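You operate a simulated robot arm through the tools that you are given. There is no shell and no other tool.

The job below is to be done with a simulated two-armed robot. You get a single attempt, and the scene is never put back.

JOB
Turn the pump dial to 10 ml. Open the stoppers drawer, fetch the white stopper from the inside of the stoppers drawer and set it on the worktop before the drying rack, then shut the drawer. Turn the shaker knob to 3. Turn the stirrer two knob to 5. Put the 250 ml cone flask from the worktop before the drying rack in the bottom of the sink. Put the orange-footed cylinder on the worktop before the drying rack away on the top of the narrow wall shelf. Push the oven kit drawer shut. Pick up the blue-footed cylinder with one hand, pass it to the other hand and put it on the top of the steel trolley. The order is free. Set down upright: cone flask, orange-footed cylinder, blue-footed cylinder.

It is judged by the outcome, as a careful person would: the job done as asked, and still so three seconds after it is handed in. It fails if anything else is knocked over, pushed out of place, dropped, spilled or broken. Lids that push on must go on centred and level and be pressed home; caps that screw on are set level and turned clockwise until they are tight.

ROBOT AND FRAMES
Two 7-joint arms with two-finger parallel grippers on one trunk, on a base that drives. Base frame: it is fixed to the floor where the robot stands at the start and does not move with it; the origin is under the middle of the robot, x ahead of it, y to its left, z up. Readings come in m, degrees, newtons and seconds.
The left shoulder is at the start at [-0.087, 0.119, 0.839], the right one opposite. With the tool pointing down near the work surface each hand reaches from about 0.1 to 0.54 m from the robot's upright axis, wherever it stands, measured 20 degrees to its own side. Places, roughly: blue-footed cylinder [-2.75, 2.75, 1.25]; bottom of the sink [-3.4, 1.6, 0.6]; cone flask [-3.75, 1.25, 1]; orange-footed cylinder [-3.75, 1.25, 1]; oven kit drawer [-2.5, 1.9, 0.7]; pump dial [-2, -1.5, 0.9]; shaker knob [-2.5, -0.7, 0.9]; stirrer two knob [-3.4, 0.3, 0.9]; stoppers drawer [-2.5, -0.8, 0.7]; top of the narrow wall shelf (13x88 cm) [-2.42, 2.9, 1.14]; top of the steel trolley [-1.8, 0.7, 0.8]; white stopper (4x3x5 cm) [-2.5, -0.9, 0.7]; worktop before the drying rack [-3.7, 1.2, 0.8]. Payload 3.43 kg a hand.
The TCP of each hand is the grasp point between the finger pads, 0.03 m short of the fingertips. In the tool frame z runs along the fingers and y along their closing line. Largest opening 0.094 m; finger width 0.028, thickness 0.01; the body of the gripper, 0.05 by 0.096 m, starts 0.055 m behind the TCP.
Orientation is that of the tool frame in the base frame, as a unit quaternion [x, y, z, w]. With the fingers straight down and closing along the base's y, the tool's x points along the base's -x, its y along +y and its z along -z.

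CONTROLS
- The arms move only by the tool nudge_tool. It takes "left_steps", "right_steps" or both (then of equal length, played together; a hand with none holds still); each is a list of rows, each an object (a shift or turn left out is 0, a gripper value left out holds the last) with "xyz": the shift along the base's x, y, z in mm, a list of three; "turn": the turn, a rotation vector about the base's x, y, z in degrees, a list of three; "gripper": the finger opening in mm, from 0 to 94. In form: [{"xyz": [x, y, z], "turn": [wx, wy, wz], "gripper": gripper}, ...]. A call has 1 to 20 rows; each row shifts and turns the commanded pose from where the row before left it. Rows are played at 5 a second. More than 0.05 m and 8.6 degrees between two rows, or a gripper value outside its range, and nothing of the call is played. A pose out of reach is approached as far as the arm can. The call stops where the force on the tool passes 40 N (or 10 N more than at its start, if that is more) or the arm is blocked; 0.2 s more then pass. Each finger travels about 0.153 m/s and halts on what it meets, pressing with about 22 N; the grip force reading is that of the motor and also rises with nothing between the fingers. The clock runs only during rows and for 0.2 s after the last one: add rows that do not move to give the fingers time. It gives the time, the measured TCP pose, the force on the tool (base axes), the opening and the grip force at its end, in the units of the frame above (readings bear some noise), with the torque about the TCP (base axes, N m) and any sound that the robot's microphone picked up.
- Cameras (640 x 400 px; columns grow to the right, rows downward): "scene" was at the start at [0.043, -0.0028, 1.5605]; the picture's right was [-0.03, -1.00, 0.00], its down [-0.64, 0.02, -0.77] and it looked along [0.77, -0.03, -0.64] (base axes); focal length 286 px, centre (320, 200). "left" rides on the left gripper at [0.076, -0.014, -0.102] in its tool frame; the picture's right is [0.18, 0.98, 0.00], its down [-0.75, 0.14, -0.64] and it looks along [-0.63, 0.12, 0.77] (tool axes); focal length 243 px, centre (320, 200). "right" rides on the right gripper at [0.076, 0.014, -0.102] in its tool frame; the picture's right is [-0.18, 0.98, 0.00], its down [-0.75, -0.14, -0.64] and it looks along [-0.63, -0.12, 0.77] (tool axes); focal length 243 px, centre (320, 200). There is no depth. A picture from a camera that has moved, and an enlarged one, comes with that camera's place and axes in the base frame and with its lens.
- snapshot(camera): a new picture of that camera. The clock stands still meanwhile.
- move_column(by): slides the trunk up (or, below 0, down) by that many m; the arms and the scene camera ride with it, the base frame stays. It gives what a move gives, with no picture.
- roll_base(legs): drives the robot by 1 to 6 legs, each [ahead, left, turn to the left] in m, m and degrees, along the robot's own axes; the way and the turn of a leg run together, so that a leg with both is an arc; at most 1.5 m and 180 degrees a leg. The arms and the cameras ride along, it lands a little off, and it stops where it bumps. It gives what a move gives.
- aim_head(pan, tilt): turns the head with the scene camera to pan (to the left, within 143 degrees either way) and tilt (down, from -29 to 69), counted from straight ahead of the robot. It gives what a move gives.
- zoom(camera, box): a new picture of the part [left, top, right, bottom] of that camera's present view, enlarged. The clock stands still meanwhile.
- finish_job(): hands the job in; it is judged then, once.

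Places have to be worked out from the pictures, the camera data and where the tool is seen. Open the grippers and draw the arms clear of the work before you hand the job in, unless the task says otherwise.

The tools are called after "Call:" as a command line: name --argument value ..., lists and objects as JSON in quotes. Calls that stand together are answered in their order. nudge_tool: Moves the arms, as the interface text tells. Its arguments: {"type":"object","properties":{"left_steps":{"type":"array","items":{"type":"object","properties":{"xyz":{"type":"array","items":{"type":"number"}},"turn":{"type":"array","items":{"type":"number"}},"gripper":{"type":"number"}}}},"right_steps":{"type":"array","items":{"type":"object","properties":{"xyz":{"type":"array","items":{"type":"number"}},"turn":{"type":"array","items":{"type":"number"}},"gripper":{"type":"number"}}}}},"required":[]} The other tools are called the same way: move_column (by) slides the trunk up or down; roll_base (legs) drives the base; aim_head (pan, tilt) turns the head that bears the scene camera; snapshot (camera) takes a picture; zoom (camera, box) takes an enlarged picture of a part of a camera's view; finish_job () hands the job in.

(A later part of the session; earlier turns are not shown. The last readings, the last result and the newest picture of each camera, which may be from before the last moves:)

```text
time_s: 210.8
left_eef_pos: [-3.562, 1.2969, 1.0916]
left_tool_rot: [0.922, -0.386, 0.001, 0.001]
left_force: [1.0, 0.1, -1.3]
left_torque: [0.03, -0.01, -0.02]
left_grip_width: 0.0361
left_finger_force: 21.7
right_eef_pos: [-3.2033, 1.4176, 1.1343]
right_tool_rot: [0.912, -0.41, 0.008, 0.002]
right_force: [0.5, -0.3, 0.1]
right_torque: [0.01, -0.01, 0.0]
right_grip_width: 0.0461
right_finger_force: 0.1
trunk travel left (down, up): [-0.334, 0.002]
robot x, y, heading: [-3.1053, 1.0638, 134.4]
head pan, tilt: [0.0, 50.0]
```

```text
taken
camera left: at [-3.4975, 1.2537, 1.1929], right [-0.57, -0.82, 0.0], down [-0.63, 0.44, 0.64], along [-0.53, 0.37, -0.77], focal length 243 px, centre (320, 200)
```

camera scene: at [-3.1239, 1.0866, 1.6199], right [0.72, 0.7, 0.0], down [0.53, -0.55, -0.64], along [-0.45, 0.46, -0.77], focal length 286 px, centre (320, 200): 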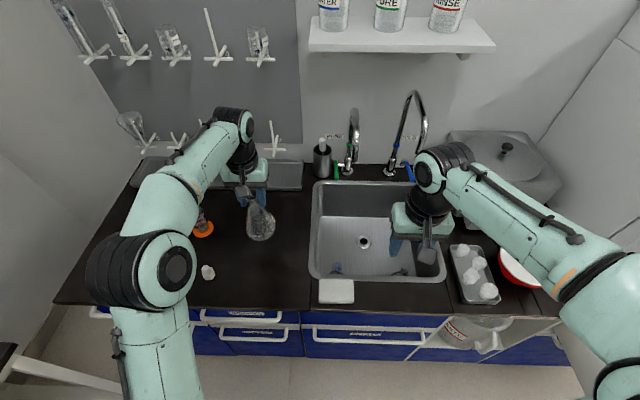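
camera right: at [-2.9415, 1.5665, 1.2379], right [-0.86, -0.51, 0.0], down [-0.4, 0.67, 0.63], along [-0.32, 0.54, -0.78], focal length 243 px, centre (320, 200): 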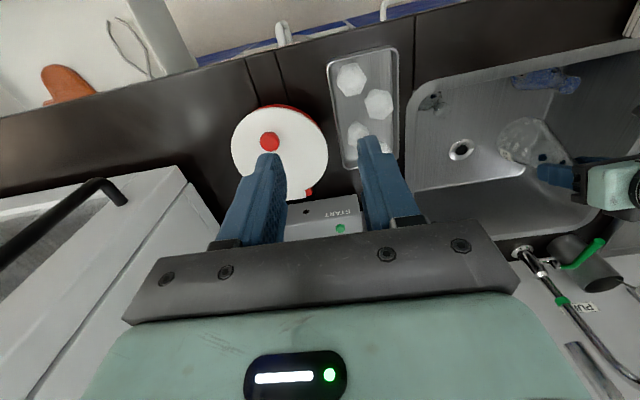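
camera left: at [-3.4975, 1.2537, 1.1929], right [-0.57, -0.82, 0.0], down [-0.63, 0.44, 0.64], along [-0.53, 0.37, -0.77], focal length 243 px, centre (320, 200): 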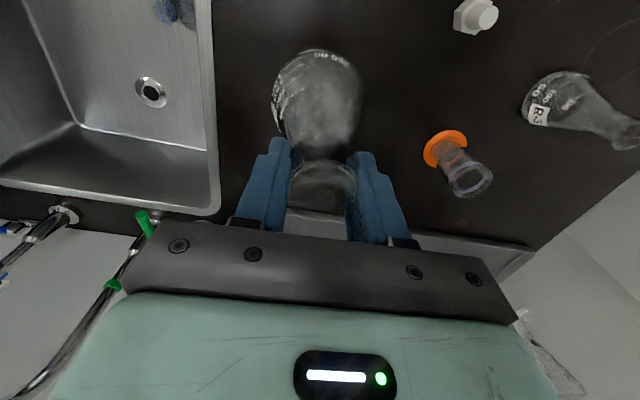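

Held firmly and upright. Before going over the sink I inspect the faucets' spouts.

Call:
zoom --camera "scene" --box '[300, 70, 460, 290]'

```text
1.82 times, centred on (380, 180) of scene
camera zoom: at [-3.1239, 1.0866, 1.6199], right [0.72, 0.7, 0.0], down [0.53, -0.55, -0.64], along [-0.45, 0.46, -0.77], focal length 521 px, centre (211, 236)
```

zoom: 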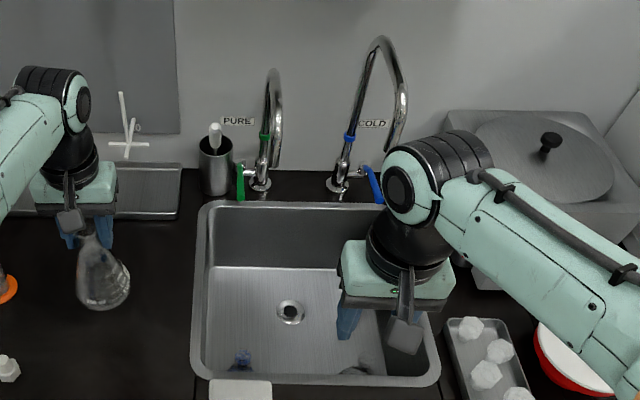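

The PURE faucet's spout overhangs to roughly 0.57–0.65 m ahead; my hand stays in front of it. I go right first, staying back, then forward 4 cm to above the spot (-3.350, 1.561).

Call:
roll_base --legs '[[0, -0.335, 0]]'

Call:
snapshot --camera "scene"

Call:
snapshot --camera "left"

```text
time_s: 214.3
left_eef_pos: [-3.3223, 1.5289, 1.091]
left_tool_rot: [0.922, -0.387, 0.001, 0.001]
left_force: [-0.1, -0.4, -1.5]
left_torque: [0.0, -0.02, -0.01]
left_grip_width: 0.0358
left_finger_force: 21.7
right_eef_pos: [-2.9654, 1.6491, 1.1336]
right_tool_rot: [0.912, -0.41, 0.009, 0.002]
right_force: [-0.3, 0.4, 0.4]
right_torque: [0.0, 0.0, 0.01]
right_grip_width: 0.0459
right_finger_force: 0.1
trunk travel left (down, up): [-0.334, 0.002]
robot x, y, heading: [-2.8612, 1.2936, 134.2]
head pan, tilt: [0.0, 50.0]
```

```text
taken
camera scene: at [-2.8852, 1.3189, 1.62], right [0.72, 0.7, 0.0], down [0.53, -0.55, -0.64], along [-0.45, 0.46, -0.77], focal length 286 px, centre (320, 200)
```

scene: 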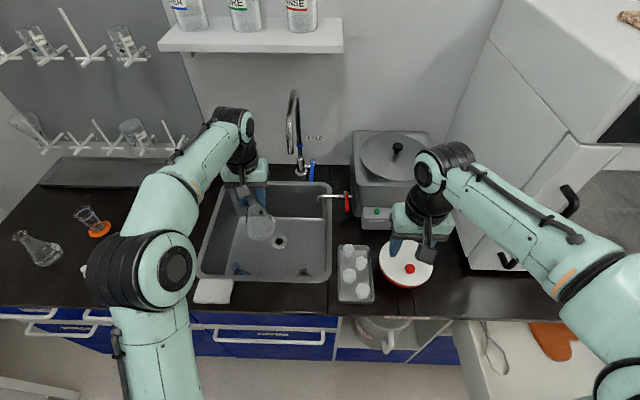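

```text
taken
camera left: at [-3.2589, 1.486, 1.1926], right [-0.57, -0.82, 0.0], down [-0.63, 0.44, 0.64], along [-0.53, 0.37, -0.77], focal length 243 px, centre (320, 200)
```

left: 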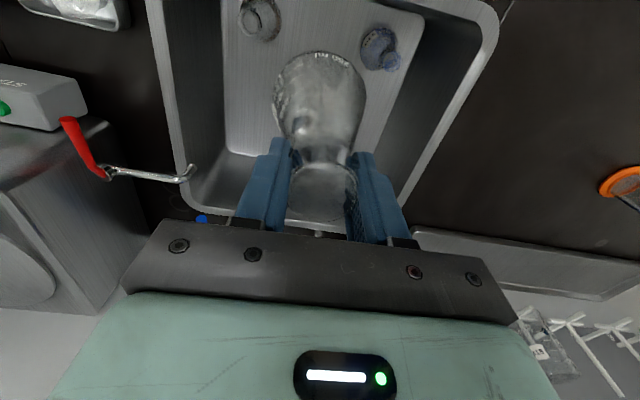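

Right here (between the mug and the other item, in front of the drain) is also a clear spot, so I lower straight down from here in stages.

Call:
nudge_tool --left_steps '[{"xyz": [-3, 3, -40]}, {"xyz": [-3, 3, -45]}, {"xyz": [0, 0, -45]}, {"xyz": [0, 0, -45]}, {}]'

Call:
snapshot --camera "scene"

Call:
snapshot --camera "left"

Call:
snapshot --camera "right"

```text
time_s: 215.5
left_eef_pos: [-3.3265, 1.5369, 0.9158]
left_tool_rot: [0.922, -0.387, 0.0, 0.002]
left_force: [0.7, 0.6, -1.6]
left_torque: [0.01, 0.03, -0.03]
left_grip_width: 0.0357
left_finger_force: 21.8
right_eef_pos: [-2.9645, 1.6488, 1.1345]
right_tool_rot: [0.912, -0.41, 0.008, 0.002]
right_force: [-0.7, 1.2, -0.3]
right_torque: [0.0, -0.03, 0.01]
right_grip_width: 0.0462
right_finger_force: 0.1
trunk travel left (down, up): [-0.334, 0.002]
robot x, y, heading: [-2.864, 1.2929, 134.3]
head pan, tilt: [0.0, 50.0]
```

```text
taken
camera scene: at [-2.8849, 1.3186, 1.62], right [0.72, 0.7, 0.0], down [0.53, -0.55, -0.64], along [-0.45, 0.46, -0.77], focal length 286 px, centre (320, 200)
```

scene: 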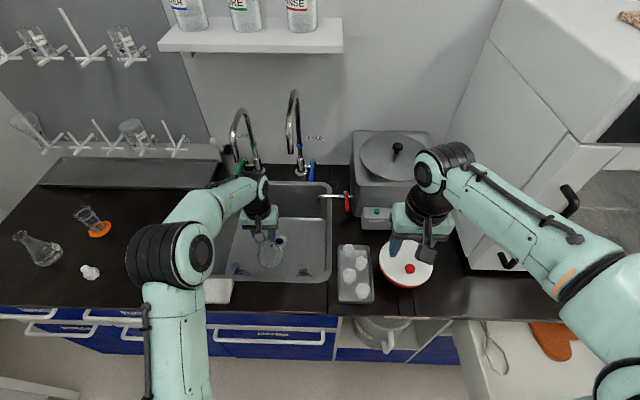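

```text
taken
camera left: at [-3.2624, 1.4934, 1.0178], right [-0.57, -0.82, 0.0], down [-0.63, 0.44, 0.64], along [-0.53, 0.37, -0.77], focal length 243 px, centre (320, 200)
```

left: 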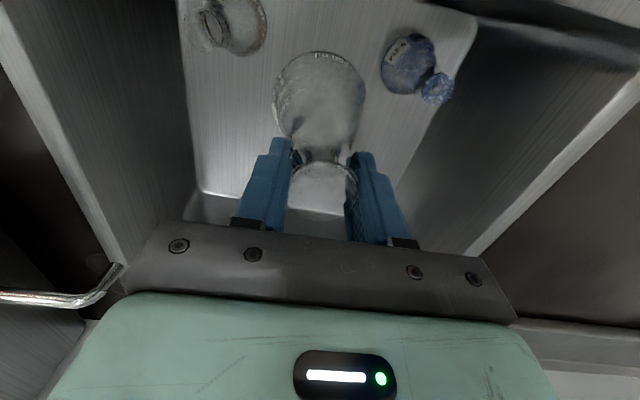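

```text
taken
camera right: at [-2.9253, 1.5839, 1.2378], right [-0.86, -0.51, 0.0], down [-0.4, 0.66, 0.63], along [-0.32, 0.54, -0.78], focal length 243 px, centre (320, 200)
```

right: 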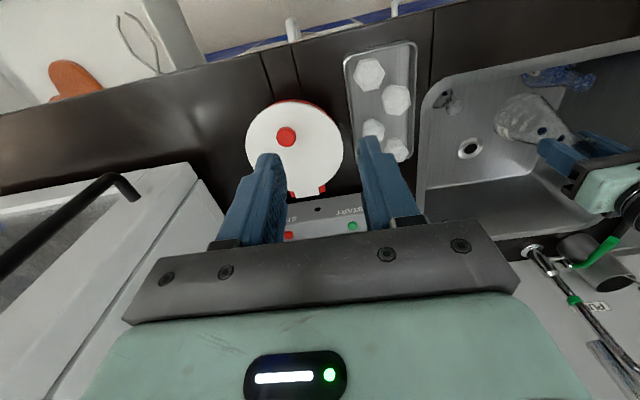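

The two items flank the flask with ~2 cm gaps; I move 15 mm deeper for extra clearance and continue lowering.

Call:
nudge_tool --left_steps '[{"xyz": [-10.5, 10.8, 0]}, {"xyz": [0, 0, -35]}, {"xyz": [0, 0, -35]}, {"xyz": [0, 0, -30]}, {}]'

Call:
snapshot --camera "left"

Call:
zoom --camera "right" --box '[400, 40, 640, 200]'

Call:
zoom --camera "scene" --box '[180, 90, 350, 310]'

```text
time_s: 216.7
left_eef_pos: [-3.3387, 1.5442, 0.8138]
left_tool_rot: [0.922, -0.387, 0.0, 0.001]
left_force: [-0.2, -0.4, -0.8]
left_torque: [-0.02, 0.02, 0.02]
left_grip_width: 0.0356
left_finger_force: 21.7
right_eef_pos: [-2.9639, 1.6492, 1.134]
right_tool_rot: [0.912, -0.41, 0.007, 0.002]
right_force: [-0.2, 0.1, -0.5]
right_torque: [0.02, -0.01, -0.01]
right_grip_width: 0.0461
right_finger_force: 0.1
trunk travel left (down, up): [-0.334, 0.002]
robot x, y, heading: [-2.8662, 1.2976, 134.2]
head pan, tilt: [0.0, 50.0]
```

```text
taken
camera left: at [-3.2754, 1.501, 0.9158], right [-0.57, -0.82, 0.0], down [-0.63, 0.44, 0.64], along [-0.53, 0.37, -0.77], focal length 243 px, centre (320, 200)
```

left: 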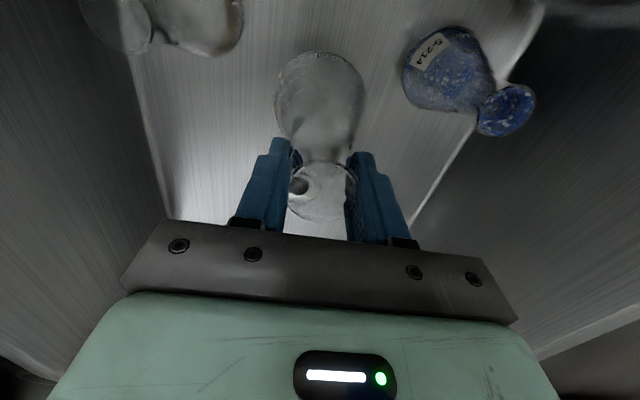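

```text
2.50 times, centred on (520, 120) of right
camera zoom: at [-2.9254, 1.5839, 1.2378], right [-0.86, -0.51, 0.0], down [-0.4, 0.66, 0.63], along [-0.32, 0.54, -0.78], focal length 606 px, centre (-180, 400)
```

zoom: 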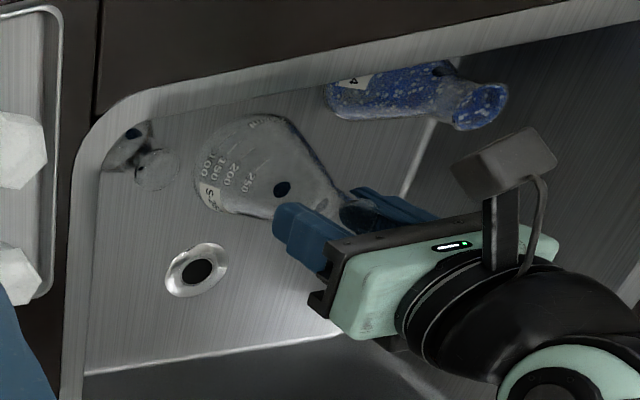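

```text
1.82 times, centred on (265, 200) of scene
camera zoom: at [-2.885, 1.3187, 1.62], right [0.72, 0.7, 0.0], down [0.53, -0.55, -0.64], along [-0.45, 0.46, -0.77], focal length 521 px, centre (420, 200)
```

zoom: 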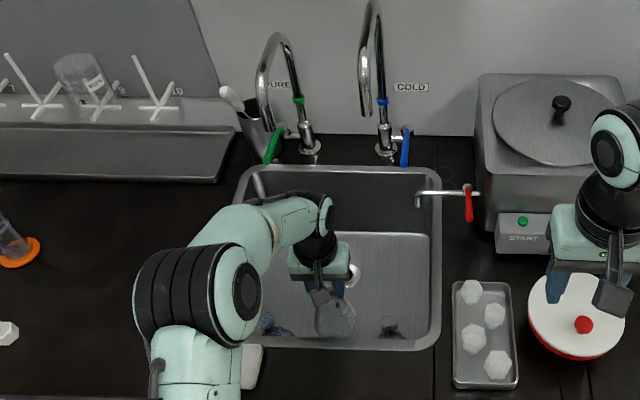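

Clear on both sides. I lower the remaining ~3 cm in small steps watching the force.

Call:
nudge_tool --left_steps '[{"xyz": [0, 0, -8]}, {"xyz": [0, 0, -8]}, {"xyz": [0, 0, -5]}, {}]'

Call:
nudge_tool --left_steps '[{"xyz": [0, 0, -3]}, {"xyz": [0, 0, -3]}, {}]'

Call:
nudge_tool --left_steps '[{"xyz": [0, 0, -2]}, {"xyz": [0, 0, -2]}, {}]'

Call:
snapshot --camera "left"

```text
time_s: 217.7
left_eef_pos: [-3.3402, 1.5451, 0.7938]
left_tool_rot: [0.922, -0.386, 0.001, 0.001]
left_force: [-0.5, -0.2, -2.0]
left_torque: [0.0, 0.02, 0.0]
left_grip_width: 0.0354
left_finger_force: 22.0
right_eef_pos: [-2.9655, 1.6495, 1.1324]
right_tool_rot: [0.912, -0.409, 0.008, 0.002]
right_force: [0.1, 0.1, 0.2]
right_torque: [-0.01, 0.0, 0.0]
right_grip_width: 0.0462
right_finger_force: 0.0
trunk travel left (down, up): [-0.334, 0.002]
robot x, y, heading: [-2.8603, 1.2962, 134.2]
head pan, tilt: [0.0, 50.0]
```

```text
time_s: 218.5
left_eef_pos: [-3.3397, 1.5448, 0.7879]
left_tool_rot: [0.922, -0.387, 0.001, 0.0]
left_force: [-0.6, -0.1, -0.5]
left_torque: [-0.02, 0.01, -0.02]
left_grip_width: 0.0356
left_finger_force: 21.8
right_eef_pos: [-2.9654, 1.6486, 1.1339]
right_tool_rot: [0.912, -0.41, 0.007, 0.003]
right_force: [0.6, -0.2, 1.0]
right_torque: [-0.02, 0.03, -0.02]
right_grip_width: 0.0461
right_finger_force: 0.0
trunk travel left (down, up): [-0.334, 0.002]
robot x, y, heading: [-2.8653, 1.294, 134.3]
head pan, tilt: [0.0, 50.0]
```

```text
time_s: 219.3
left_eef_pos: [-3.3396, 1.5463, 0.7858]
left_tool_rot: [0.922, -0.386, -0.001, 0.001]
left_force: [3.0, -1.2, 12.6]
left_torque: [-0.39, -0.26, 0.08]
left_grip_width: 0.0353
left_finger_force: 21.9
right_eef_pos: [-2.9645, 1.648, 1.1339]
right_tool_rot: [0.912, -0.41, 0.007, 0.002]
right_force: [0.2, -0.7, 0.1]
right_torque: [0.02, 0.0, 0.01]
right_grip_width: 0.0463
right_finger_force: 0.0
trunk travel left (down, up): [-0.334, 0.002]
robot x, y, heading: [-2.8641, 1.2951, 134.1]
head pan, tilt: [0.0, 50.0]
```

```text
taken
camera left: at [-3.2751, 1.5034, 0.8876], right [-0.57, -0.82, 0.0], down [-0.63, 0.44, 0.64], along [-0.53, 0.37, -0.77], focal length 243 px, centre (320, 200)
```

left: 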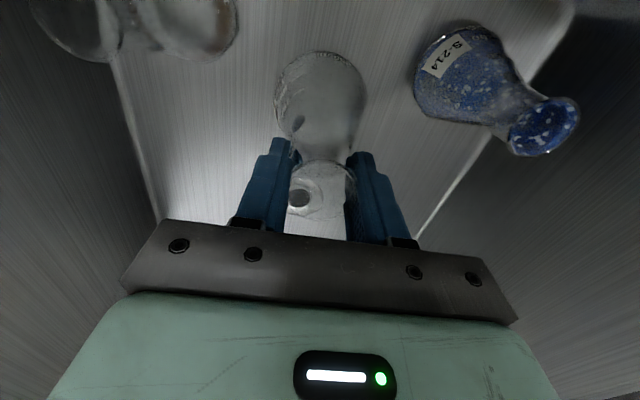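

Contact with the sink bottom. One more millimetre, then I open and lift clear.

Call:
nudge_tool --left_steps '[{"xyz": [0, 0, -1]}, {"gripper": 42}, {"gripper": 60}, {}, {}, {"xyz": [0, 0, 25]}, {"xyz": [0, 0, 35]}, {"xyz": [0, 0, 40]}, {}]'

Call:
snapshot --camera "left"

Call:
zoom --camera "right" --box '[400, 40, 640, 200]'

```text
time_s: 221.3
left_eef_pos: [-3.3396, 1.5447, 0.8817]
left_tool_rot: [0.922, -0.387, 0.001, 0.001]
left_force: [-0.9, -0.4, -0.1]
left_torque: [0.0, 0.0, -0.01]
left_grip_width: 0.0599
left_finger_force: 0.0
right_eef_pos: [-2.9655, 1.649, 1.1329]
right_tool_rot: [0.912, -0.41, 0.007, 0.003]
right_force: [0.4, -0.4, 0.3]
right_torque: [0.0, 0.0, 0.02]
right_grip_width: 0.046
right_finger_force: 0.0
trunk travel left (down, up): [-0.334, 0.002]
robot x, y, heading: [-2.8616, 1.2938, 134.1]
head pan, tilt: [0.0, 50.0]
```

```text
taken
camera left: at [-3.2768, 1.5017, 0.9833], right [-0.57, -0.82, 0.0], down [-0.63, 0.44, 0.64], along [-0.53, 0.37, -0.77], focal length 243 px, centre (320, 200)
```

left: 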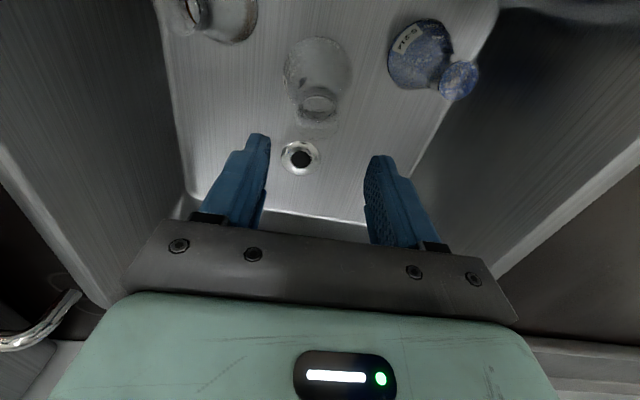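

```text
2.50 times, centred on (520, 120) of right
camera zoom: at [-2.9256, 1.5841, 1.2377], right [-0.86, -0.51, 0.0], down [-0.4, 0.66, 0.63], along [-0.32, 0.54, -0.78], focal length 606 px, centre (-180, 400)
```

zoom: 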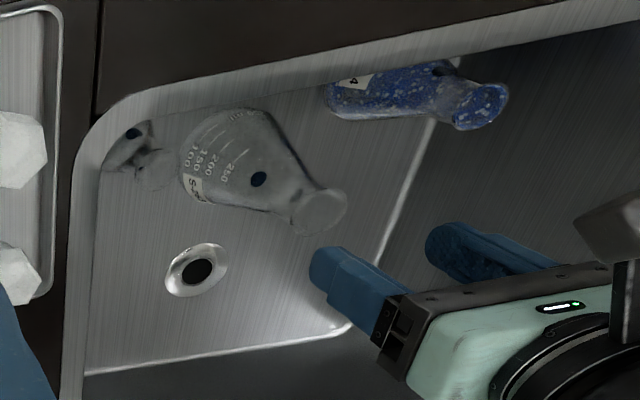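

The flask stands upright in the sink. I raise the left hand, tilt it again by 25° for reach, and move left to the orange-footed cylinder.

Call:
nudge_tool --left_steps '[{"xyz": [5, -5, 45]}, {"xyz": [5, -5, 45]}, {"xyz": [5, -5, 45]}, {"xyz": [5, -5, 45]}, {"xyz": [10, -10, 20], "turn": [5.99, 5.79, 0]}, {"turn": [5.99, 5.79, 0]}, {"turn": [5.99, 5.79, 0]}, {}]'

Call:
roll_base --legs '[[-0.02, 0.4, 0]]'

Call:
snapshot --camera "scene"

Call:
snapshot --camera "left"

```text
time_s: 223.1
left_eef_pos: [-3.309, 1.5164, 1.0824]
left_tool_rot: [0.9, -0.377, -0.199, -0.084]
left_force: [-0.2, 0.1, 0.4]
left_torque: [0.02, 0.02, -0.01]
left_grip_width: 0.0601
left_finger_force: 0.0
right_eef_pos: [-2.9642, 1.6502, 1.1339]
right_tool_rot: [0.912, -0.41, 0.008, 0.003]
right_force: [0.8, -0.7, -0.5]
right_torque: [0.0, 0.04, 0.0]
right_grip_width: 0.046
right_finger_force: 0.0
trunk travel left (down, up): [-0.334, 0.002]
robot x, y, heading: [-2.8649, 1.2966, 134.4]
head pan, tilt: [0.0, 50.0]
```

```text
time_s: 227.1
left_eef_pos: [-3.5764, 1.2327, 1.0819]
left_tool_rot: [0.899, -0.382, -0.198, -0.085]
left_force: [0.5, -0.6, 0.8]
left_torque: [0.0, 0.01, 0.0]
left_grip_width: 0.06
left_finger_force: 0.1
right_eef_pos: [-3.2312, 1.3635, 1.1335]
right_tool_rot: [0.91, -0.414, 0.007, 0.002]
right_force: [0.2, -1.2, 0.3]
right_torque: [-0.04, -0.01, 0.01]
right_grip_width: 0.0459
right_finger_force: 0.2
trunk travel left (down, up): [-0.334, 0.002]
robot x, y, heading: [-3.1325, 1.0083, 133.7]
head pan, tilt: [0.0, 50.0]
```

```text
taken
camera scene: at [-3.1541, 1.0314, 1.62], right [0.72, 0.69, 0.0], down [0.53, -0.55, -0.64], along [-0.44, 0.46, -0.77], focal length 286 px, centre (320, 200)
```

scene: 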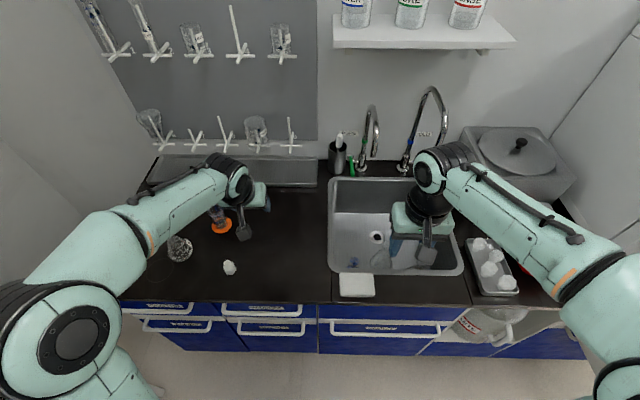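

```text
taken
camera left: at [-3.4887, 1.1618, 1.1426], right [-0.59, -0.8, -0.08], down [-0.39, 0.2, 0.9], along [-0.71, 0.56, -0.43], focal length 243 px, centre (320, 200)
```

left: 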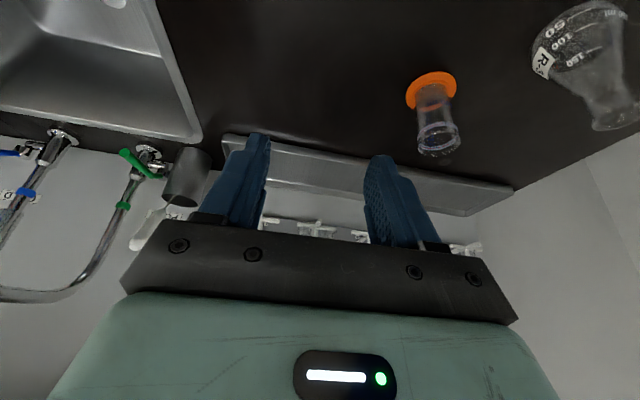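

Orange cylinder axis ≈ (-3.753, 1.193), top z≈0.94. I shift the base left 0.12 and forward 0.03.

Call:
roll_base --legs '[[0.03, 0.12, 0.3]]'

Call:
snapshot --camera "scene"

Call:
snapshot --camera "left"

Call:
zoom --camera "left" --box '[280, 40, 440, 180]'

```text
time_s: 228.8
left_eef_pos: [-3.6857, 1.1667, 1.0819]
left_tool_rot: [0.901, -0.377, -0.198, -0.084]
left_force: [1.1, 0.1, -0.1]
left_torque: [-0.04, 0.01, -0.01]
left_grip_width: 0.0601
left_finger_force: 0.0
right_eef_pos: [-3.3403, 1.2981, 1.1339]
right_tool_rot: [0.912, -0.41, 0.007, 0.003]
right_force: [-0.1, 0.2, -0.2]
right_torque: [-0.02, -0.01, 0.0]
right_grip_width: 0.0457
right_finger_force: 0.1
trunk travel left (down, up): [-0.334, 0.002]
robot x, y, heading: [-3.2403, 0.9431, 134.2]
head pan, tilt: [0.0, 50.0]
```

```text
taken
camera scene: at [-3.2615, 0.9689, 1.6199], right [0.72, 0.7, 0.0], down [0.53, -0.55, -0.64], along [-0.45, 0.46, -0.77], focal length 286 px, centre (320, 200)
```

scene: 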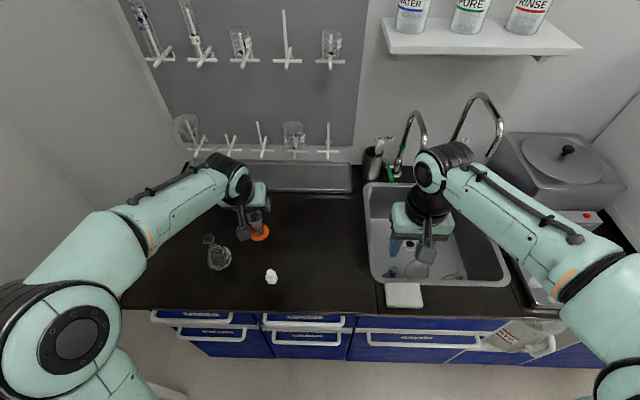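

```text
taken
camera left: at [-3.5969, 1.097, 1.1426], right [-0.59, -0.81, -0.08], down [-0.39, 0.2, 0.9], along [-0.71, 0.56, -0.43], focal length 243 px, centre (320, 200)
```

left: 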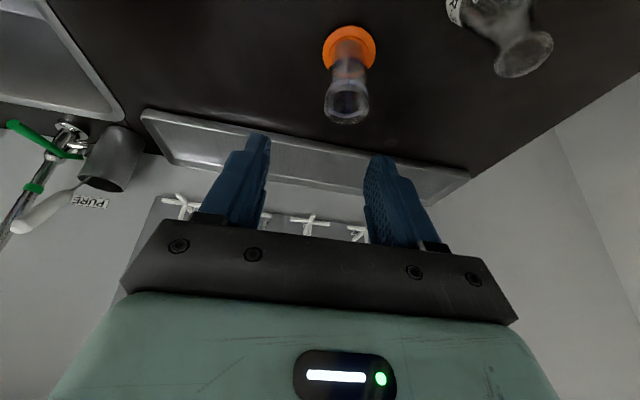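

```text
2.86 times, centred on (360, 110) of left
camera zoom: at [-3.5969, 1.097, 1.1426], right [-0.59, -0.81, -0.08], down [-0.39, 0.2, 0.9], along [-0.71, 0.56, -0.43], focal length 693 px, centre (206, 457)
```

zoom: 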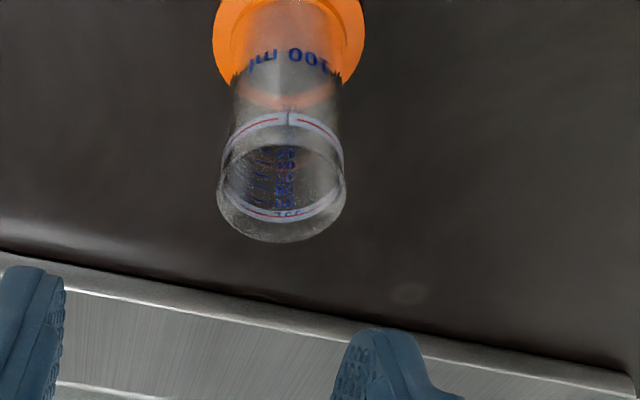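

Axis (-3.7535, 1.196), top 0.946, tube ~45 mm. I open to 74 mm and move above it.

Call:
nudge_tool --left_steps '[{"xyz": [-21, 8.3, -20], "gripper": 74}, {"xyz": [-21, 8.3, -20]}, {"xyz": [-21, 8.4, -30]}, {}]'

Call:
snapshot --camera "left"

Call:
zoom --camera "scene" --box '[180, 170, 320, 290]'

```text
time_s: 229.8
left_eef_pos: [-3.7502, 1.1914, 1.0128]
left_tool_rot: [0.9, -0.378, -0.199, -0.084]
left_force: [-1.3, -0.2, 1.0]
left_torque: [0.04, 0.0, 0.02]
left_grip_width: 0.0741
left_finger_force: 0.1
right_eef_pos: [-3.3401, 1.2997, 1.1336]
right_tool_rot: [0.912, -0.411, 0.007, 0.003]
right_force: [-0.6, 0.0, 0.1]
right_torque: [0.02, 0.0, 0.01]
right_grip_width: 0.0457
right_finger_force: 0.1
trunk travel left (down, up): [-0.334, 0.002]
robot x, y, heading: [-3.2403, 0.947, 134.1]
head pan, tilt: [0.0, 50.0]
```

```text
taken
camera left: at [-3.6607, 1.1216, 1.0738], right [-0.59, -0.81, -0.08], down [-0.39, 0.19, 0.9], along [-0.71, 0.56, -0.43], focal length 243 px, centre (320, 200)
```

left: 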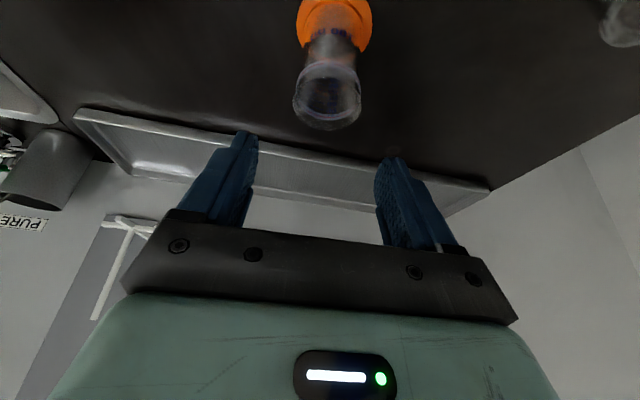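

```text
3.33 times, centred on (250, 230) of scene
camera zoom: at [-3.261, 0.9687, 1.62], right [0.72, 0.7, 0.0], down [0.53, -0.55, -0.64], along [-0.45, 0.46, -0.77], focal length 955 px, centre (553, 100)
```

zoom: 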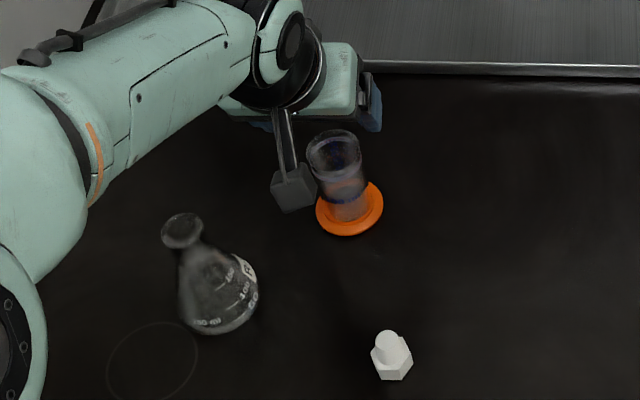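

I descend to z≈0.919 around the tube.

Call:
nudge_tool --left_steps '[{"xyz": [0.5, 0.5, -35]}, {"xyz": [0, 0, -35]}, {"xyz": [0, 0, -24]}, {}]'

Call:
snapshot --camera "left"

```text
time_s: 230.8
left_eef_pos: [-3.7488, 1.1937, 0.9187]
left_tool_rot: [0.9, -0.378, -0.198, -0.084]
left_force: [-0.1, 0.3, 0.0]
left_torque: [-0.02, 0.01, -0.01]
left_grip_width: 0.0736
left_finger_force: 0.1
right_eef_pos: [-3.3408, 1.2995, 1.1329]
right_tool_rot: [0.912, -0.411, 0.008, 0.002]
right_force: [-0.3, -0.6, 0.4]
right_torque: [-0.01, 0.01, -0.01]
right_grip_width: 0.0457
right_finger_force: 0.1
trunk travel left (down, up): [-0.334, 0.002]
robot x, y, heading: [-3.2402, 0.9456, 134.1]
head pan, tilt: [0.0, 50.0]
```

```text
taken
camera left: at [-3.6597, 1.1234, 0.9795], right [-0.58, -0.81, -0.08], down [-0.39, 0.19, 0.9], along [-0.71, 0.56, -0.43], focal length 243 px, centre (320, 200)
```

left: 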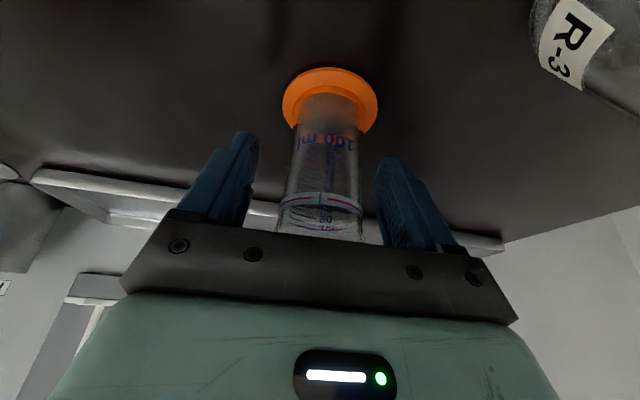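

The tube is centred between the pads. I close and lift.

Call:
nudge_tool --left_steps '[{"gripper": 55}, {"gripper": 28}, {}, {}, {}]'

Call:
snapshot --camera "left"

```text
time_s: 232.0
left_eef_pos: [-3.7487, 1.1924, 0.9194]
left_tool_rot: [0.901, -0.377, -0.199, -0.084]
left_force: [0.8, -0.2, 0.3]
left_torque: [-0.01, 0.02, -0.02]
left_grip_width: 0.0483
left_finger_force: 22.0
right_eef_pos: [-3.341, 1.2994, 1.1326]
right_tool_rot: [0.912, -0.411, 0.008, 0.003]
right_force: [-0.5, 1.0, 0.5]
right_torque: [0.0, 0.01, -0.01]
right_grip_width: 0.046
right_finger_force: 0.0
trunk travel left (down, up): [-0.334, 0.002]
robot x, y, heading: [-3.2387, 0.9465, 134.5]
head pan, tilt: [0.0, 50.0]
```

```text
taken
camera left: at [-3.6597, 1.1235, 0.9796], right [-0.59, -0.81, -0.08], down [-0.39, 0.2, 0.9], along [-0.71, 0.56, -0.43], focal length 243 px, centre (320, 200)
```

left: 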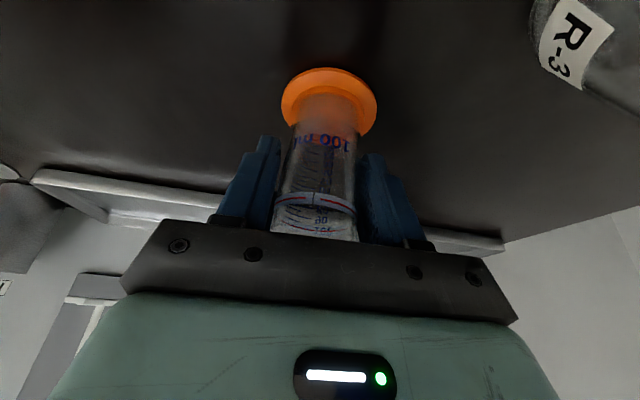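

Call:
nudge_tool --left_steps '[{"xyz": [0, 0, 10]}, {"xyz": [0, 0, 25]}, {"xyz": [2, -2, 40]}, {"xyz": [7, -7, 45]}, {"xyz": [10, -10, 45]}, {}]'

Call:
snapshot --camera "left"

Call:
snapshot --camera "scene"

```text
time_s: 233.4
left_eef_pos: [-3.7297, 1.1762, 1.0846]
left_tool_rot: [0.901, -0.377, -0.198, -0.085]
left_force: [-0.3, -0.3, -1.5]
left_torque: [-0.01, -0.02, 0.02]
left_grip_width: 0.0485
left_finger_force: 22.3
right_eef_pos: [-3.3413, 1.3002, 1.1337]
right_tool_rot: [0.912, -0.411, 0.009, 0.002]
right_force: [-0.2, 0.6, -0.9]
right_torque: [-0.01, -0.02, -0.01]
right_grip_width: 0.0459
right_finger_force: 0.0
trunk travel left (down, up): [-0.334, 0.002]
robot x, y, heading: [-3.2393, 0.9453, 134.3]
head pan, tilt: [0.0, 50.0]
```

```text
taken
camera left: at [-3.6414, 1.1062, 1.1442], right [-0.59, -0.81, -0.08], down [-0.39, 0.2, 0.9], along [-0.71, 0.56, -0.43], focal length 243 px, centre (320, 200)
```

left: 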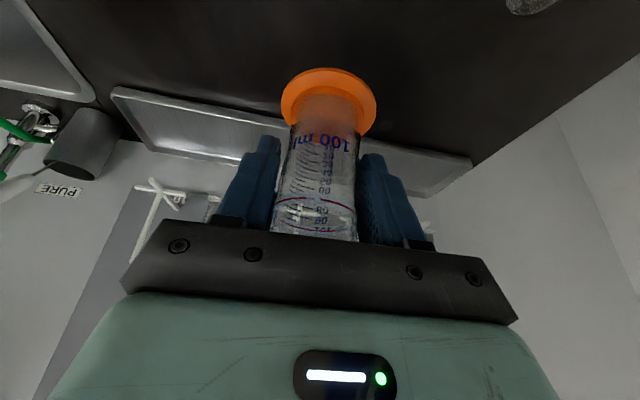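

```text
taken
camera scene: at [-3.262, 0.9694, 1.62], right [0.72, 0.7, 0.0], down [0.53, -0.55, -0.64], along [-0.45, 0.46, -0.77], focal length 286 px, centre (320, 200)
```

scene: 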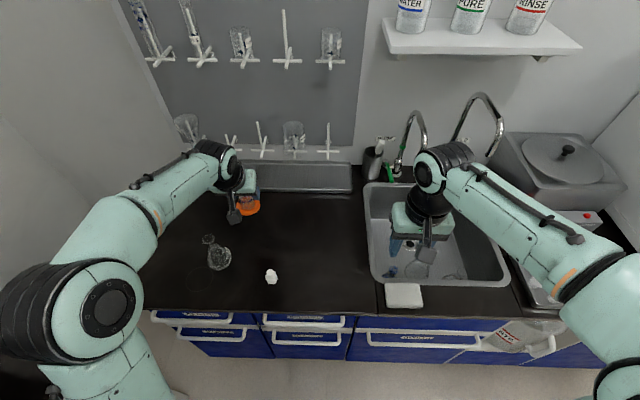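

Held securely. I draw the hand in, then move right along the bench (staying clear of the trolley behind) and look toward the open oven kit drawer.

Call:
nudge_tool --left_steps '[{"xyz": [28, -29, 10]}, {"xyz": [28, -29, 10]}, {"xyz": [14, -14, 10]}, {}]'

Call:
roll_base --legs '[[-0.12, 0, 0], [0, -0.45, 0]]'

Call:
aim_head --pan -45 --tilt 45

Call:
snapshot --camera "scene"

Call:
aim_head --pan -120 --tilt 45

Call:
snapshot --camera "scene"

```text
time_s: 234.4
left_eef_pos: [-3.6593, 1.1022, 1.1146]
left_tool_rot: [0.9, -0.379, -0.198, -0.084]
left_force: [0.4, 0.9, -0.9]
left_torque: [-0.02, 0.01, -0.04]
left_grip_width: 0.0481
left_finger_force: 22.2
right_eef_pos: [-3.3406, 1.3002, 1.1344]
right_tool_rot: [0.912, -0.41, 0.008, 0.002]
right_force: [-0.4, 0.1, -0.8]
right_torque: [0.01, 0.01, 0.0]
right_grip_width: 0.0462
right_finger_force: 0.0
trunk travel left (down, up): [-0.334, 0.002]
robot x, y, heading: [-3.2374, 0.9439, 134.1]
head pan, tilt: [0.0, 50.0]
```

```text
time_s: 239.8
left_eef_pos: [-3.2523, 1.3277, 1.114]
left_tool_rot: [0.9, -0.379, -0.199, -0.084]
left_force: [0.3, -1.0, -0.3]
left_torque: [-0.02, -0.05, 0.01]
left_grip_width: 0.0481
left_finger_force: 22.1
right_eef_pos: [-2.9319, 1.5239, 1.1335]
right_tool_rot: [0.911, -0.413, 0.008, 0.002]
right_force: [0.0, 0.7, -0.4]
right_torque: [0.05, -0.01, -0.02]
right_grip_width: 0.046
right_finger_force: 0.0
trunk travel left (down, up): [-0.334, 0.002]
robot x, y, heading: [-2.8352, 1.1717, 133.9]
head pan, tilt: [0.0, 50.0]
```

```text
time_s: 240.9
left_eef_pos: [-3.253, 1.3272, 1.1145]
left_tool_rot: [0.899, -0.38, -0.199, -0.085]
left_force: [0.2, -0.2, -0.3]
left_torque: [0.0, 0.0, -0.01]
left_grip_width: 0.0481
left_finger_force: 21.9
right_eef_pos: [-2.9321, 1.5236, 1.1327]
right_tool_rot: [0.911, -0.412, 0.007, 0.003]
right_force: [-0.3, 0.1, 0.6]
right_torque: [-0.01, 0.0, 0.03]
right_grip_width: 0.0463
right_finger_force: 0.0
trunk travel left (down, up): [-0.334, 0.002]
robot x, y, heading: [-2.8311, 1.1711, 134.2]
head pan, tilt: [-45.0, 45.0]
```

```text
taken
camera scene: at [-2.7995, 1.2192, 1.6269], right [1.0, -0.02, 0.0], down [-0.01, -0.71, -0.71], along [0.01, 0.71, -0.71], focal length 286 px, centre (320, 200)
```

scene: 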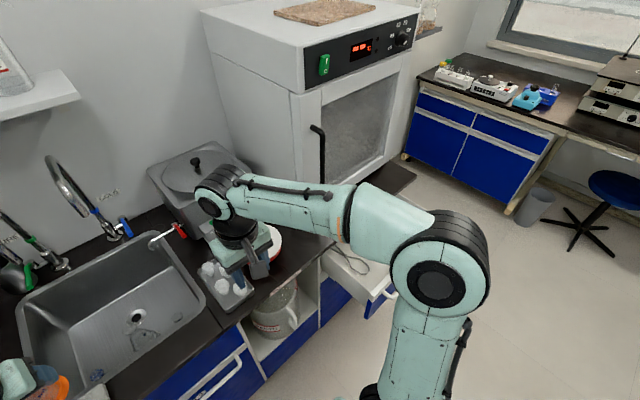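

```text
time_s: 242.3
left_eef_pos: [-3.2529, 1.3268, 1.1148]
left_tool_rot: [0.9, -0.38, -0.198, -0.084]
left_force: [0.2, 0.3, -1.1]
left_torque: [-0.03, -0.03, -0.01]
left_grip_width: 0.0482
left_finger_force: 21.6
right_eef_pos: [-2.9328, 1.5238, 1.1342]
right_tool_rot: [0.911, -0.413, 0.008, 0.003]
right_force: [0.1, -0.5, 0.1]
right_torque: [-0.01, 0.01, 0.02]
right_grip_width: 0.046
right_finger_force: 0.1
trunk travel left (down, up): [-0.334, 0.002]
robot x, y, heading: [-2.8326, 1.1675, 134.0]
head pan, tilt: [-120.0, 45.0]
```

```text
taken
camera scene: at [-2.722, 1.1576, 1.6269], right [0.24, -0.97, 0.0], down [-0.69, -0.17, -0.71], along [0.69, 0.17, -0.71], focal length 286 px, centre (320, 200)
```

scene: 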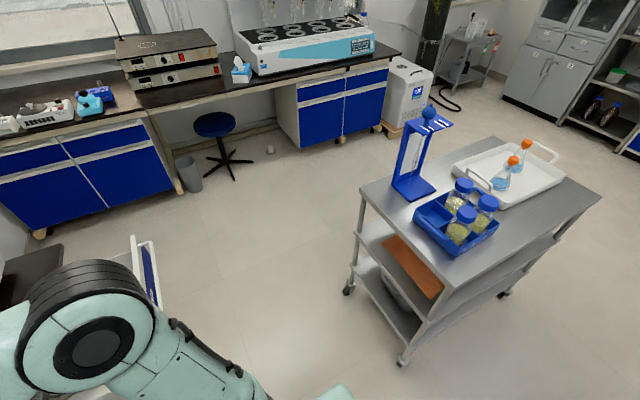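

Trolley front edge is at about f=2.13 and the drawer front at f≈2.95 (bench-normal coordinate), leaving a corridor. I move back 0.19 and right 0.5 to stand before the drawer, then look.

Call:
roll_base --legs '[[-0.18, 0, 0], [0, -0.48, 0]]'

Call:
aim_head --pan -25 --tilt 60

Call:
snapshot --camera "scene"

Call:
snapshot --camera "right"

```text
time_s: 248.2
left_eef_pos: [-2.7794, 1.5358, 1.1136]
left_tool_rot: [0.898, -0.383, -0.198, -0.086]
left_force: [0.0, -0.1, -0.9]
left_torque: [0.01, -0.01, 0.0]
left_grip_width: 0.0478
left_finger_force: 21.6
right_eef_pos: [-2.4585, 1.7313, 1.1343]
right_tool_rot: [0.91, -0.414, 0.007, 0.002]
right_force: [0.3, 0.0, 0.1]
right_torque: [0.0, -0.02, 0.03]
right_grip_width: 0.046
right_finger_force: 0.0
trunk travel left (down, up): [-0.334, 0.002]
robot x, y, heading: [-2.3612, 1.3777, 133.6]
head pan, tilt: [-120.0, 45.0]
```

```text
time_s: 249.9
left_eef_pos: [-2.7791, 1.5351, 1.1135]
left_tool_rot: [0.898, -0.382, -0.198, -0.085]
left_force: [0.1, 0.1, -0.3]
left_torque: [0.01, 0.01, 0.03]
left_grip_width: 0.0478
left_finger_force: 22.4
right_eef_pos: [-2.4585, 1.7315, 1.1335]
right_tool_rot: [0.91, -0.414, 0.007, 0.002]
right_force: [-0.4, -0.4, -0.4]
right_torque: [0.05, -0.02, 0.01]
right_grip_width: 0.046
right_finger_force: 0.1
trunk travel left (down, up): [-0.334, 0.002]
robot x, y, heading: [-2.3624, 1.375, 133.6]
head pan, tilt: [-25.0, 60.0]
```

```text
taken
camera scene: at [-2.3498, 1.4075, 1.6074], right [0.95, 0.32, 0.0], down [0.28, -0.82, -0.5], along [-0.16, 0.47, -0.87], focal length 286 px, centre (320, 200)
```

scene: 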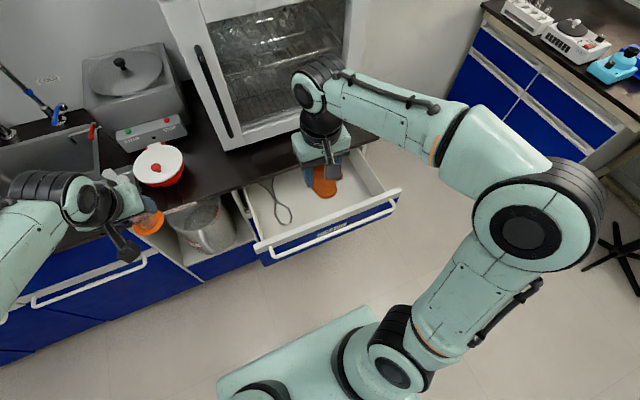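

```text
taken
camera right: at [-2.4197, 1.6655, 1.2378], right [-0.86, -0.51, 0.0], down [-0.4, 0.67, 0.63], along [-0.32, 0.55, -0.78], focal length 243 px, centre (320, 200)
```

right: 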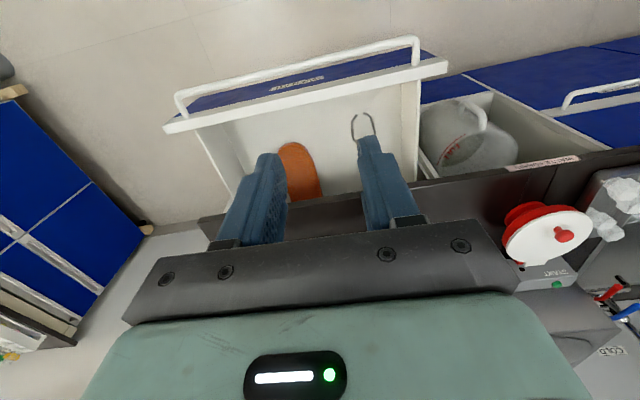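

Bar centre is ~0.33 m ahead, 0.22 m to the right. I close the right fingers, pull back to F≈0.25, tilt, and lower in front of the bar.

Call:
nudge_tool --right_steps '[{"xyz": [40, -13.5, 0], "gripper": 0}, {"xyz": [40, -13.5, 0], "turn": [6.03, 5.74, 0]}, {"turn": [6.03, 5.74, 0]}, {"turn": [6.03, 5.74, 0]}, {"xyz": [0, 0, -45]}, {"xyz": [0, 0, -45]}, {"xyz": [0, 0, -45]}, {}]'

Call:
snapshot --camera "scene"

Call:
snapshot --camera "right"

```text
time_s: 251.7
left_eef_pos: [-2.7779, 1.5353, 1.1146]
left_tool_rot: [0.899, -0.382, -0.198, -0.085]
left_force: [-0.3, -0.3, -1.3]
left_torque: [-0.01, 0.0, 0.02]
left_grip_width: 0.048
left_finger_force: 22.4
right_eef_pos: [-2.3853, 1.7178, 1.011]
right_tool_rot: [0.89, -0.405, -0.192, -0.078]
right_force: [0.7, -1.3, 0.3]
right_torque: [-0.01, 0.0, 0.03]
right_grip_width: 0.0
right_finger_force: 22.4
right hand out of reach, approached as far as the arm can: row 7
trunk travel left (down, up): [-0.334, 0.002]
robot x, y, heading: [-2.36, 1.3805, 133.6]
head pan, tilt: [-25.0, 60.0]
```

```text
taken
camera scene: at [-2.3495, 1.4069, 1.6074], right [0.95, 0.32, 0.0], down [0.28, -0.82, -0.5], along [-0.16, 0.47, -0.87], focal length 286 px, centre (320, 200)
```

scene: 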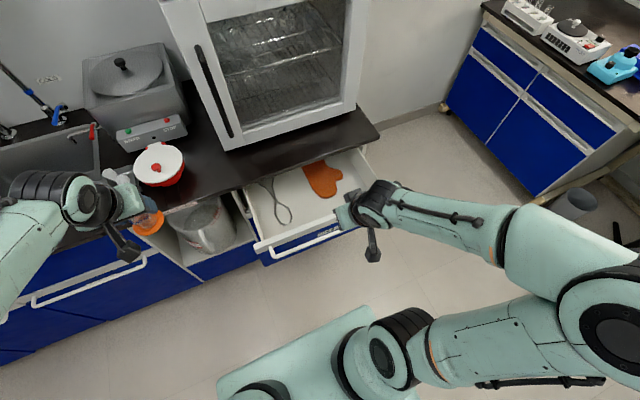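

```text
taken
camera right: at [-2.3202, 1.6246, 1.0736], right [-0.85, -0.52, 0.09], down [-0.16, 0.42, 0.89], along [-0.5, 0.74, -0.45], focal length 243 px, centre (320, 200)
```

right: 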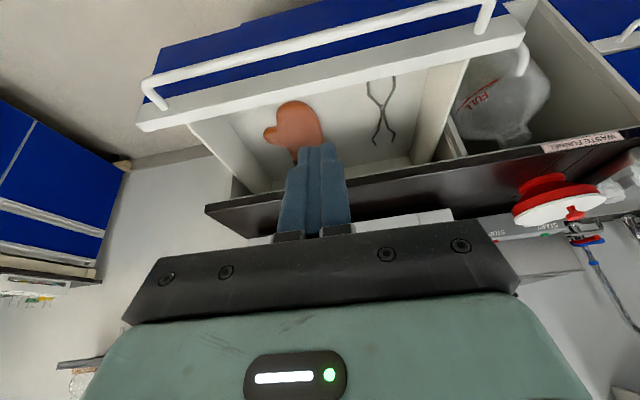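

Too close-in to lower at this trunk height. I lower the trunk 0.21 m, raising the left hand correspondingly.

Call:
nudge_tool --left_steps '[{"xyz": [15, -15, 30]}, {"xyz": [15, -15, 30]}, {}]'

Call:
move_column --by -0.1

Call:
nudge_tool --left_steps '[{"xyz": [0, 0, 45]}, {"xyz": [0, 0, 45]}, {}]'

Call:
move_column --by -0.12

Call:
snapshot --camera "right"

Call:
snapshot --camera "scene"

```text
time_s: 252.5
left_eef_pos: [-2.7494, 1.5055, 1.1731]
left_tool_rot: [0.899, -0.381, -0.199, -0.085]
left_force: [-0.2, -0.9, -2.0]
left_torque: [-0.02, -0.01, 0.01]
left_grip_width: 0.0479
left_finger_force: 22.6
right_eef_pos: [-2.3858, 1.7175, 1.0102]
right_tool_rot: [0.89, -0.405, -0.192, -0.077]
right_force: [-0.1, -1.0, 0.0]
right_torque: [0.0, -0.01, -0.02]
right_grip_width: 0.0003
right_finger_force: 22.0
trunk travel left (down, up): [-0.334, 0.002]
robot x, y, heading: [-2.3615, 1.3748, 133.8]
head pan, tilt: [-25.0, 60.0]
```

```text
time_s: 253.8
left_eef_pos: [-2.7496, 1.5067, 1.0747]
left_tool_rot: [0.899, -0.381, -0.198, -0.085]
left_force: [0.0, 0.5, -0.5]
left_torque: [-0.04, 0.0, -0.01]
left_grip_width: 0.0478
left_finger_force: 22.1
right_eef_pos: [-2.3866, 1.7166, 0.9089]
right_tool_rot: [0.89, -0.406, -0.193, -0.079]
right_force: [-0.2, 0.9, -0.4]
right_torque: [0.0, 0.0, 0.0]
right_grip_width: 0.0001
right_finger_force: 22.2
trunk travel left (down, up): [-0.234, 0.102]
robot x, y, heading: [-2.361, 1.3737, 133.6]
head pan, tilt: [-25.0, 60.0]
```

```text
time_s: 254.6
left_eef_pos: [-2.7484, 1.5059, 1.1648]
left_tool_rot: [0.899, -0.382, -0.198, -0.085]
left_force: [-0.1, 0.8, -1.6]
left_torque: [-0.02, -0.04, -0.01]
left_grip_width: 0.0483
left_finger_force: 21.7
right_eef_pos: [-2.386, 1.7169, 0.9084]
right_tool_rot: [0.889, -0.406, -0.194, -0.08]
right_force: [0.4, -0.2, -0.4]
right_torque: [-0.01, -0.02, 0.0]
right_grip_width: 0.0
right_finger_force: 22.5
trunk travel left (down, up): [-0.234, 0.102]
robot x, y, heading: [-2.361, 1.3774, 133.9]
head pan, tilt: [-25.0, 60.0]
```

```text
time_s: 256.1
left_eef_pos: [-2.7493, 1.5039, 1.0447]
left_tool_rot: [0.899, -0.382, -0.197, -0.085]
left_force: [0.0, 0.1, -2.0]
left_torque: [0.0, -0.02, 0.02]
left_grip_width: 0.048
left_finger_force: 22.3
right_eef_pos: [-2.3849, 1.7156, 0.7893]
right_tool_rot: [0.89, -0.405, -0.194, -0.078]
right_force: [0.0, -0.8, 0.7]
right_torque: [0.01, 0.0, 0.02]
right_grip_width: 0.0
right_finger_force: 21.9
trunk travel left (down, up): [-0.114, 0.222]
robot x, y, heading: [-2.3569, 1.3788, 133.8]
head pan, tilt: [-25.0, 60.0]
```

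```text
taken
camera right: at [-2.3219, 1.6245, 0.8519], right [-0.85, -0.52, 0.09], down [-0.16, 0.42, 0.89], along [-0.5, 0.74, -0.44], focal length 243 px, centre (320, 200)
```

right: 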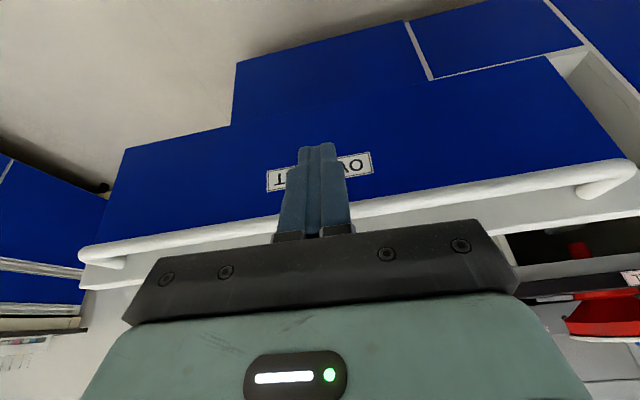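

```text
taken
camera scene: at [-2.3619, 1.42, 1.3825], right [0.95, 0.32, 0.0], down [0.28, -0.82, -0.5], along [-0.16, 0.47, -0.87], focal length 286 px, centre (320, 200)
```

scene: 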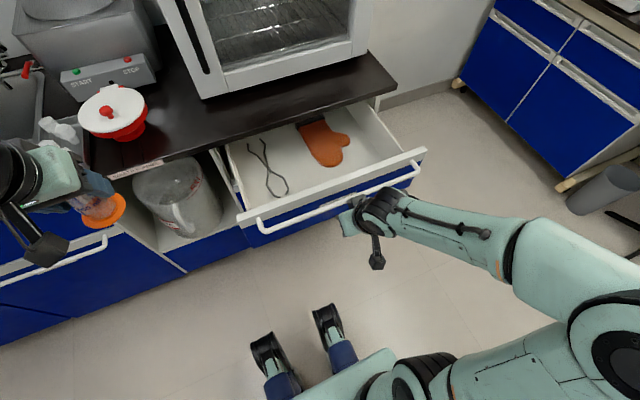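

The pusher is in position mid-bar. The left hand with the cylinder would pass over the red bowl, so I pull it back and up first.

Call:
nudge_tool --left_steps '[{"xyz": [25, -26, 25]}, {"xyz": [25, -26, 25]}, {"xyz": [25, -26, 20]}, {}]'

Call:
snapshot --camera "scene"

```text
time_s: 257.1
left_eef_pos: [-2.6739, 1.4279, 1.1143]
left_tool_rot: [0.899, -0.382, -0.198, -0.085]
left_force: [0.8, -0.3, -1.0]
left_torque: [0.0, 0.0, 0.0]
left_grip_width: 0.0481
left_finger_force: 21.9
right_eef_pos: [-2.3868, 1.7169, 0.7892]
right_tool_rot: [0.89, -0.406, -0.194, -0.078]
right_force: [0.4, 0.9, 0.5]
right_torque: [0.03, -0.01, 0.0]
right_grip_width: 0.0
right_finger_force: 21.6
trunk travel left (down, up): [-0.114, 0.222]
robot x, y, heading: [-2.3624, 1.3782, 133.4]
head pan, tilt: [-25.0, 60.0]
```

```text
taken
camera scene: at [-2.3622, 1.4203, 1.3824], right [0.95, 0.32, 0.0], down [0.28, -0.82, -0.5], along [-0.16, 0.47, -0.87], focal length 286 px, centre (320, 200)
```

scene: 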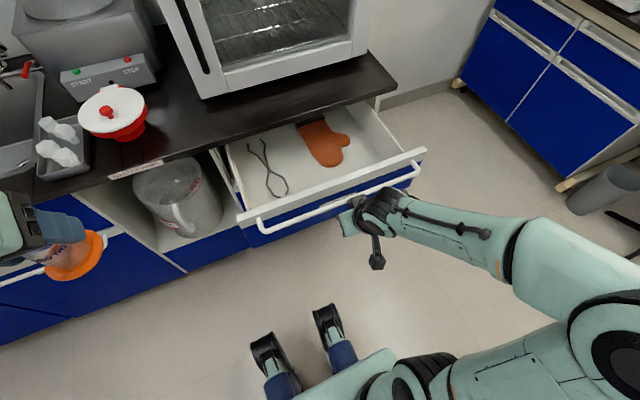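

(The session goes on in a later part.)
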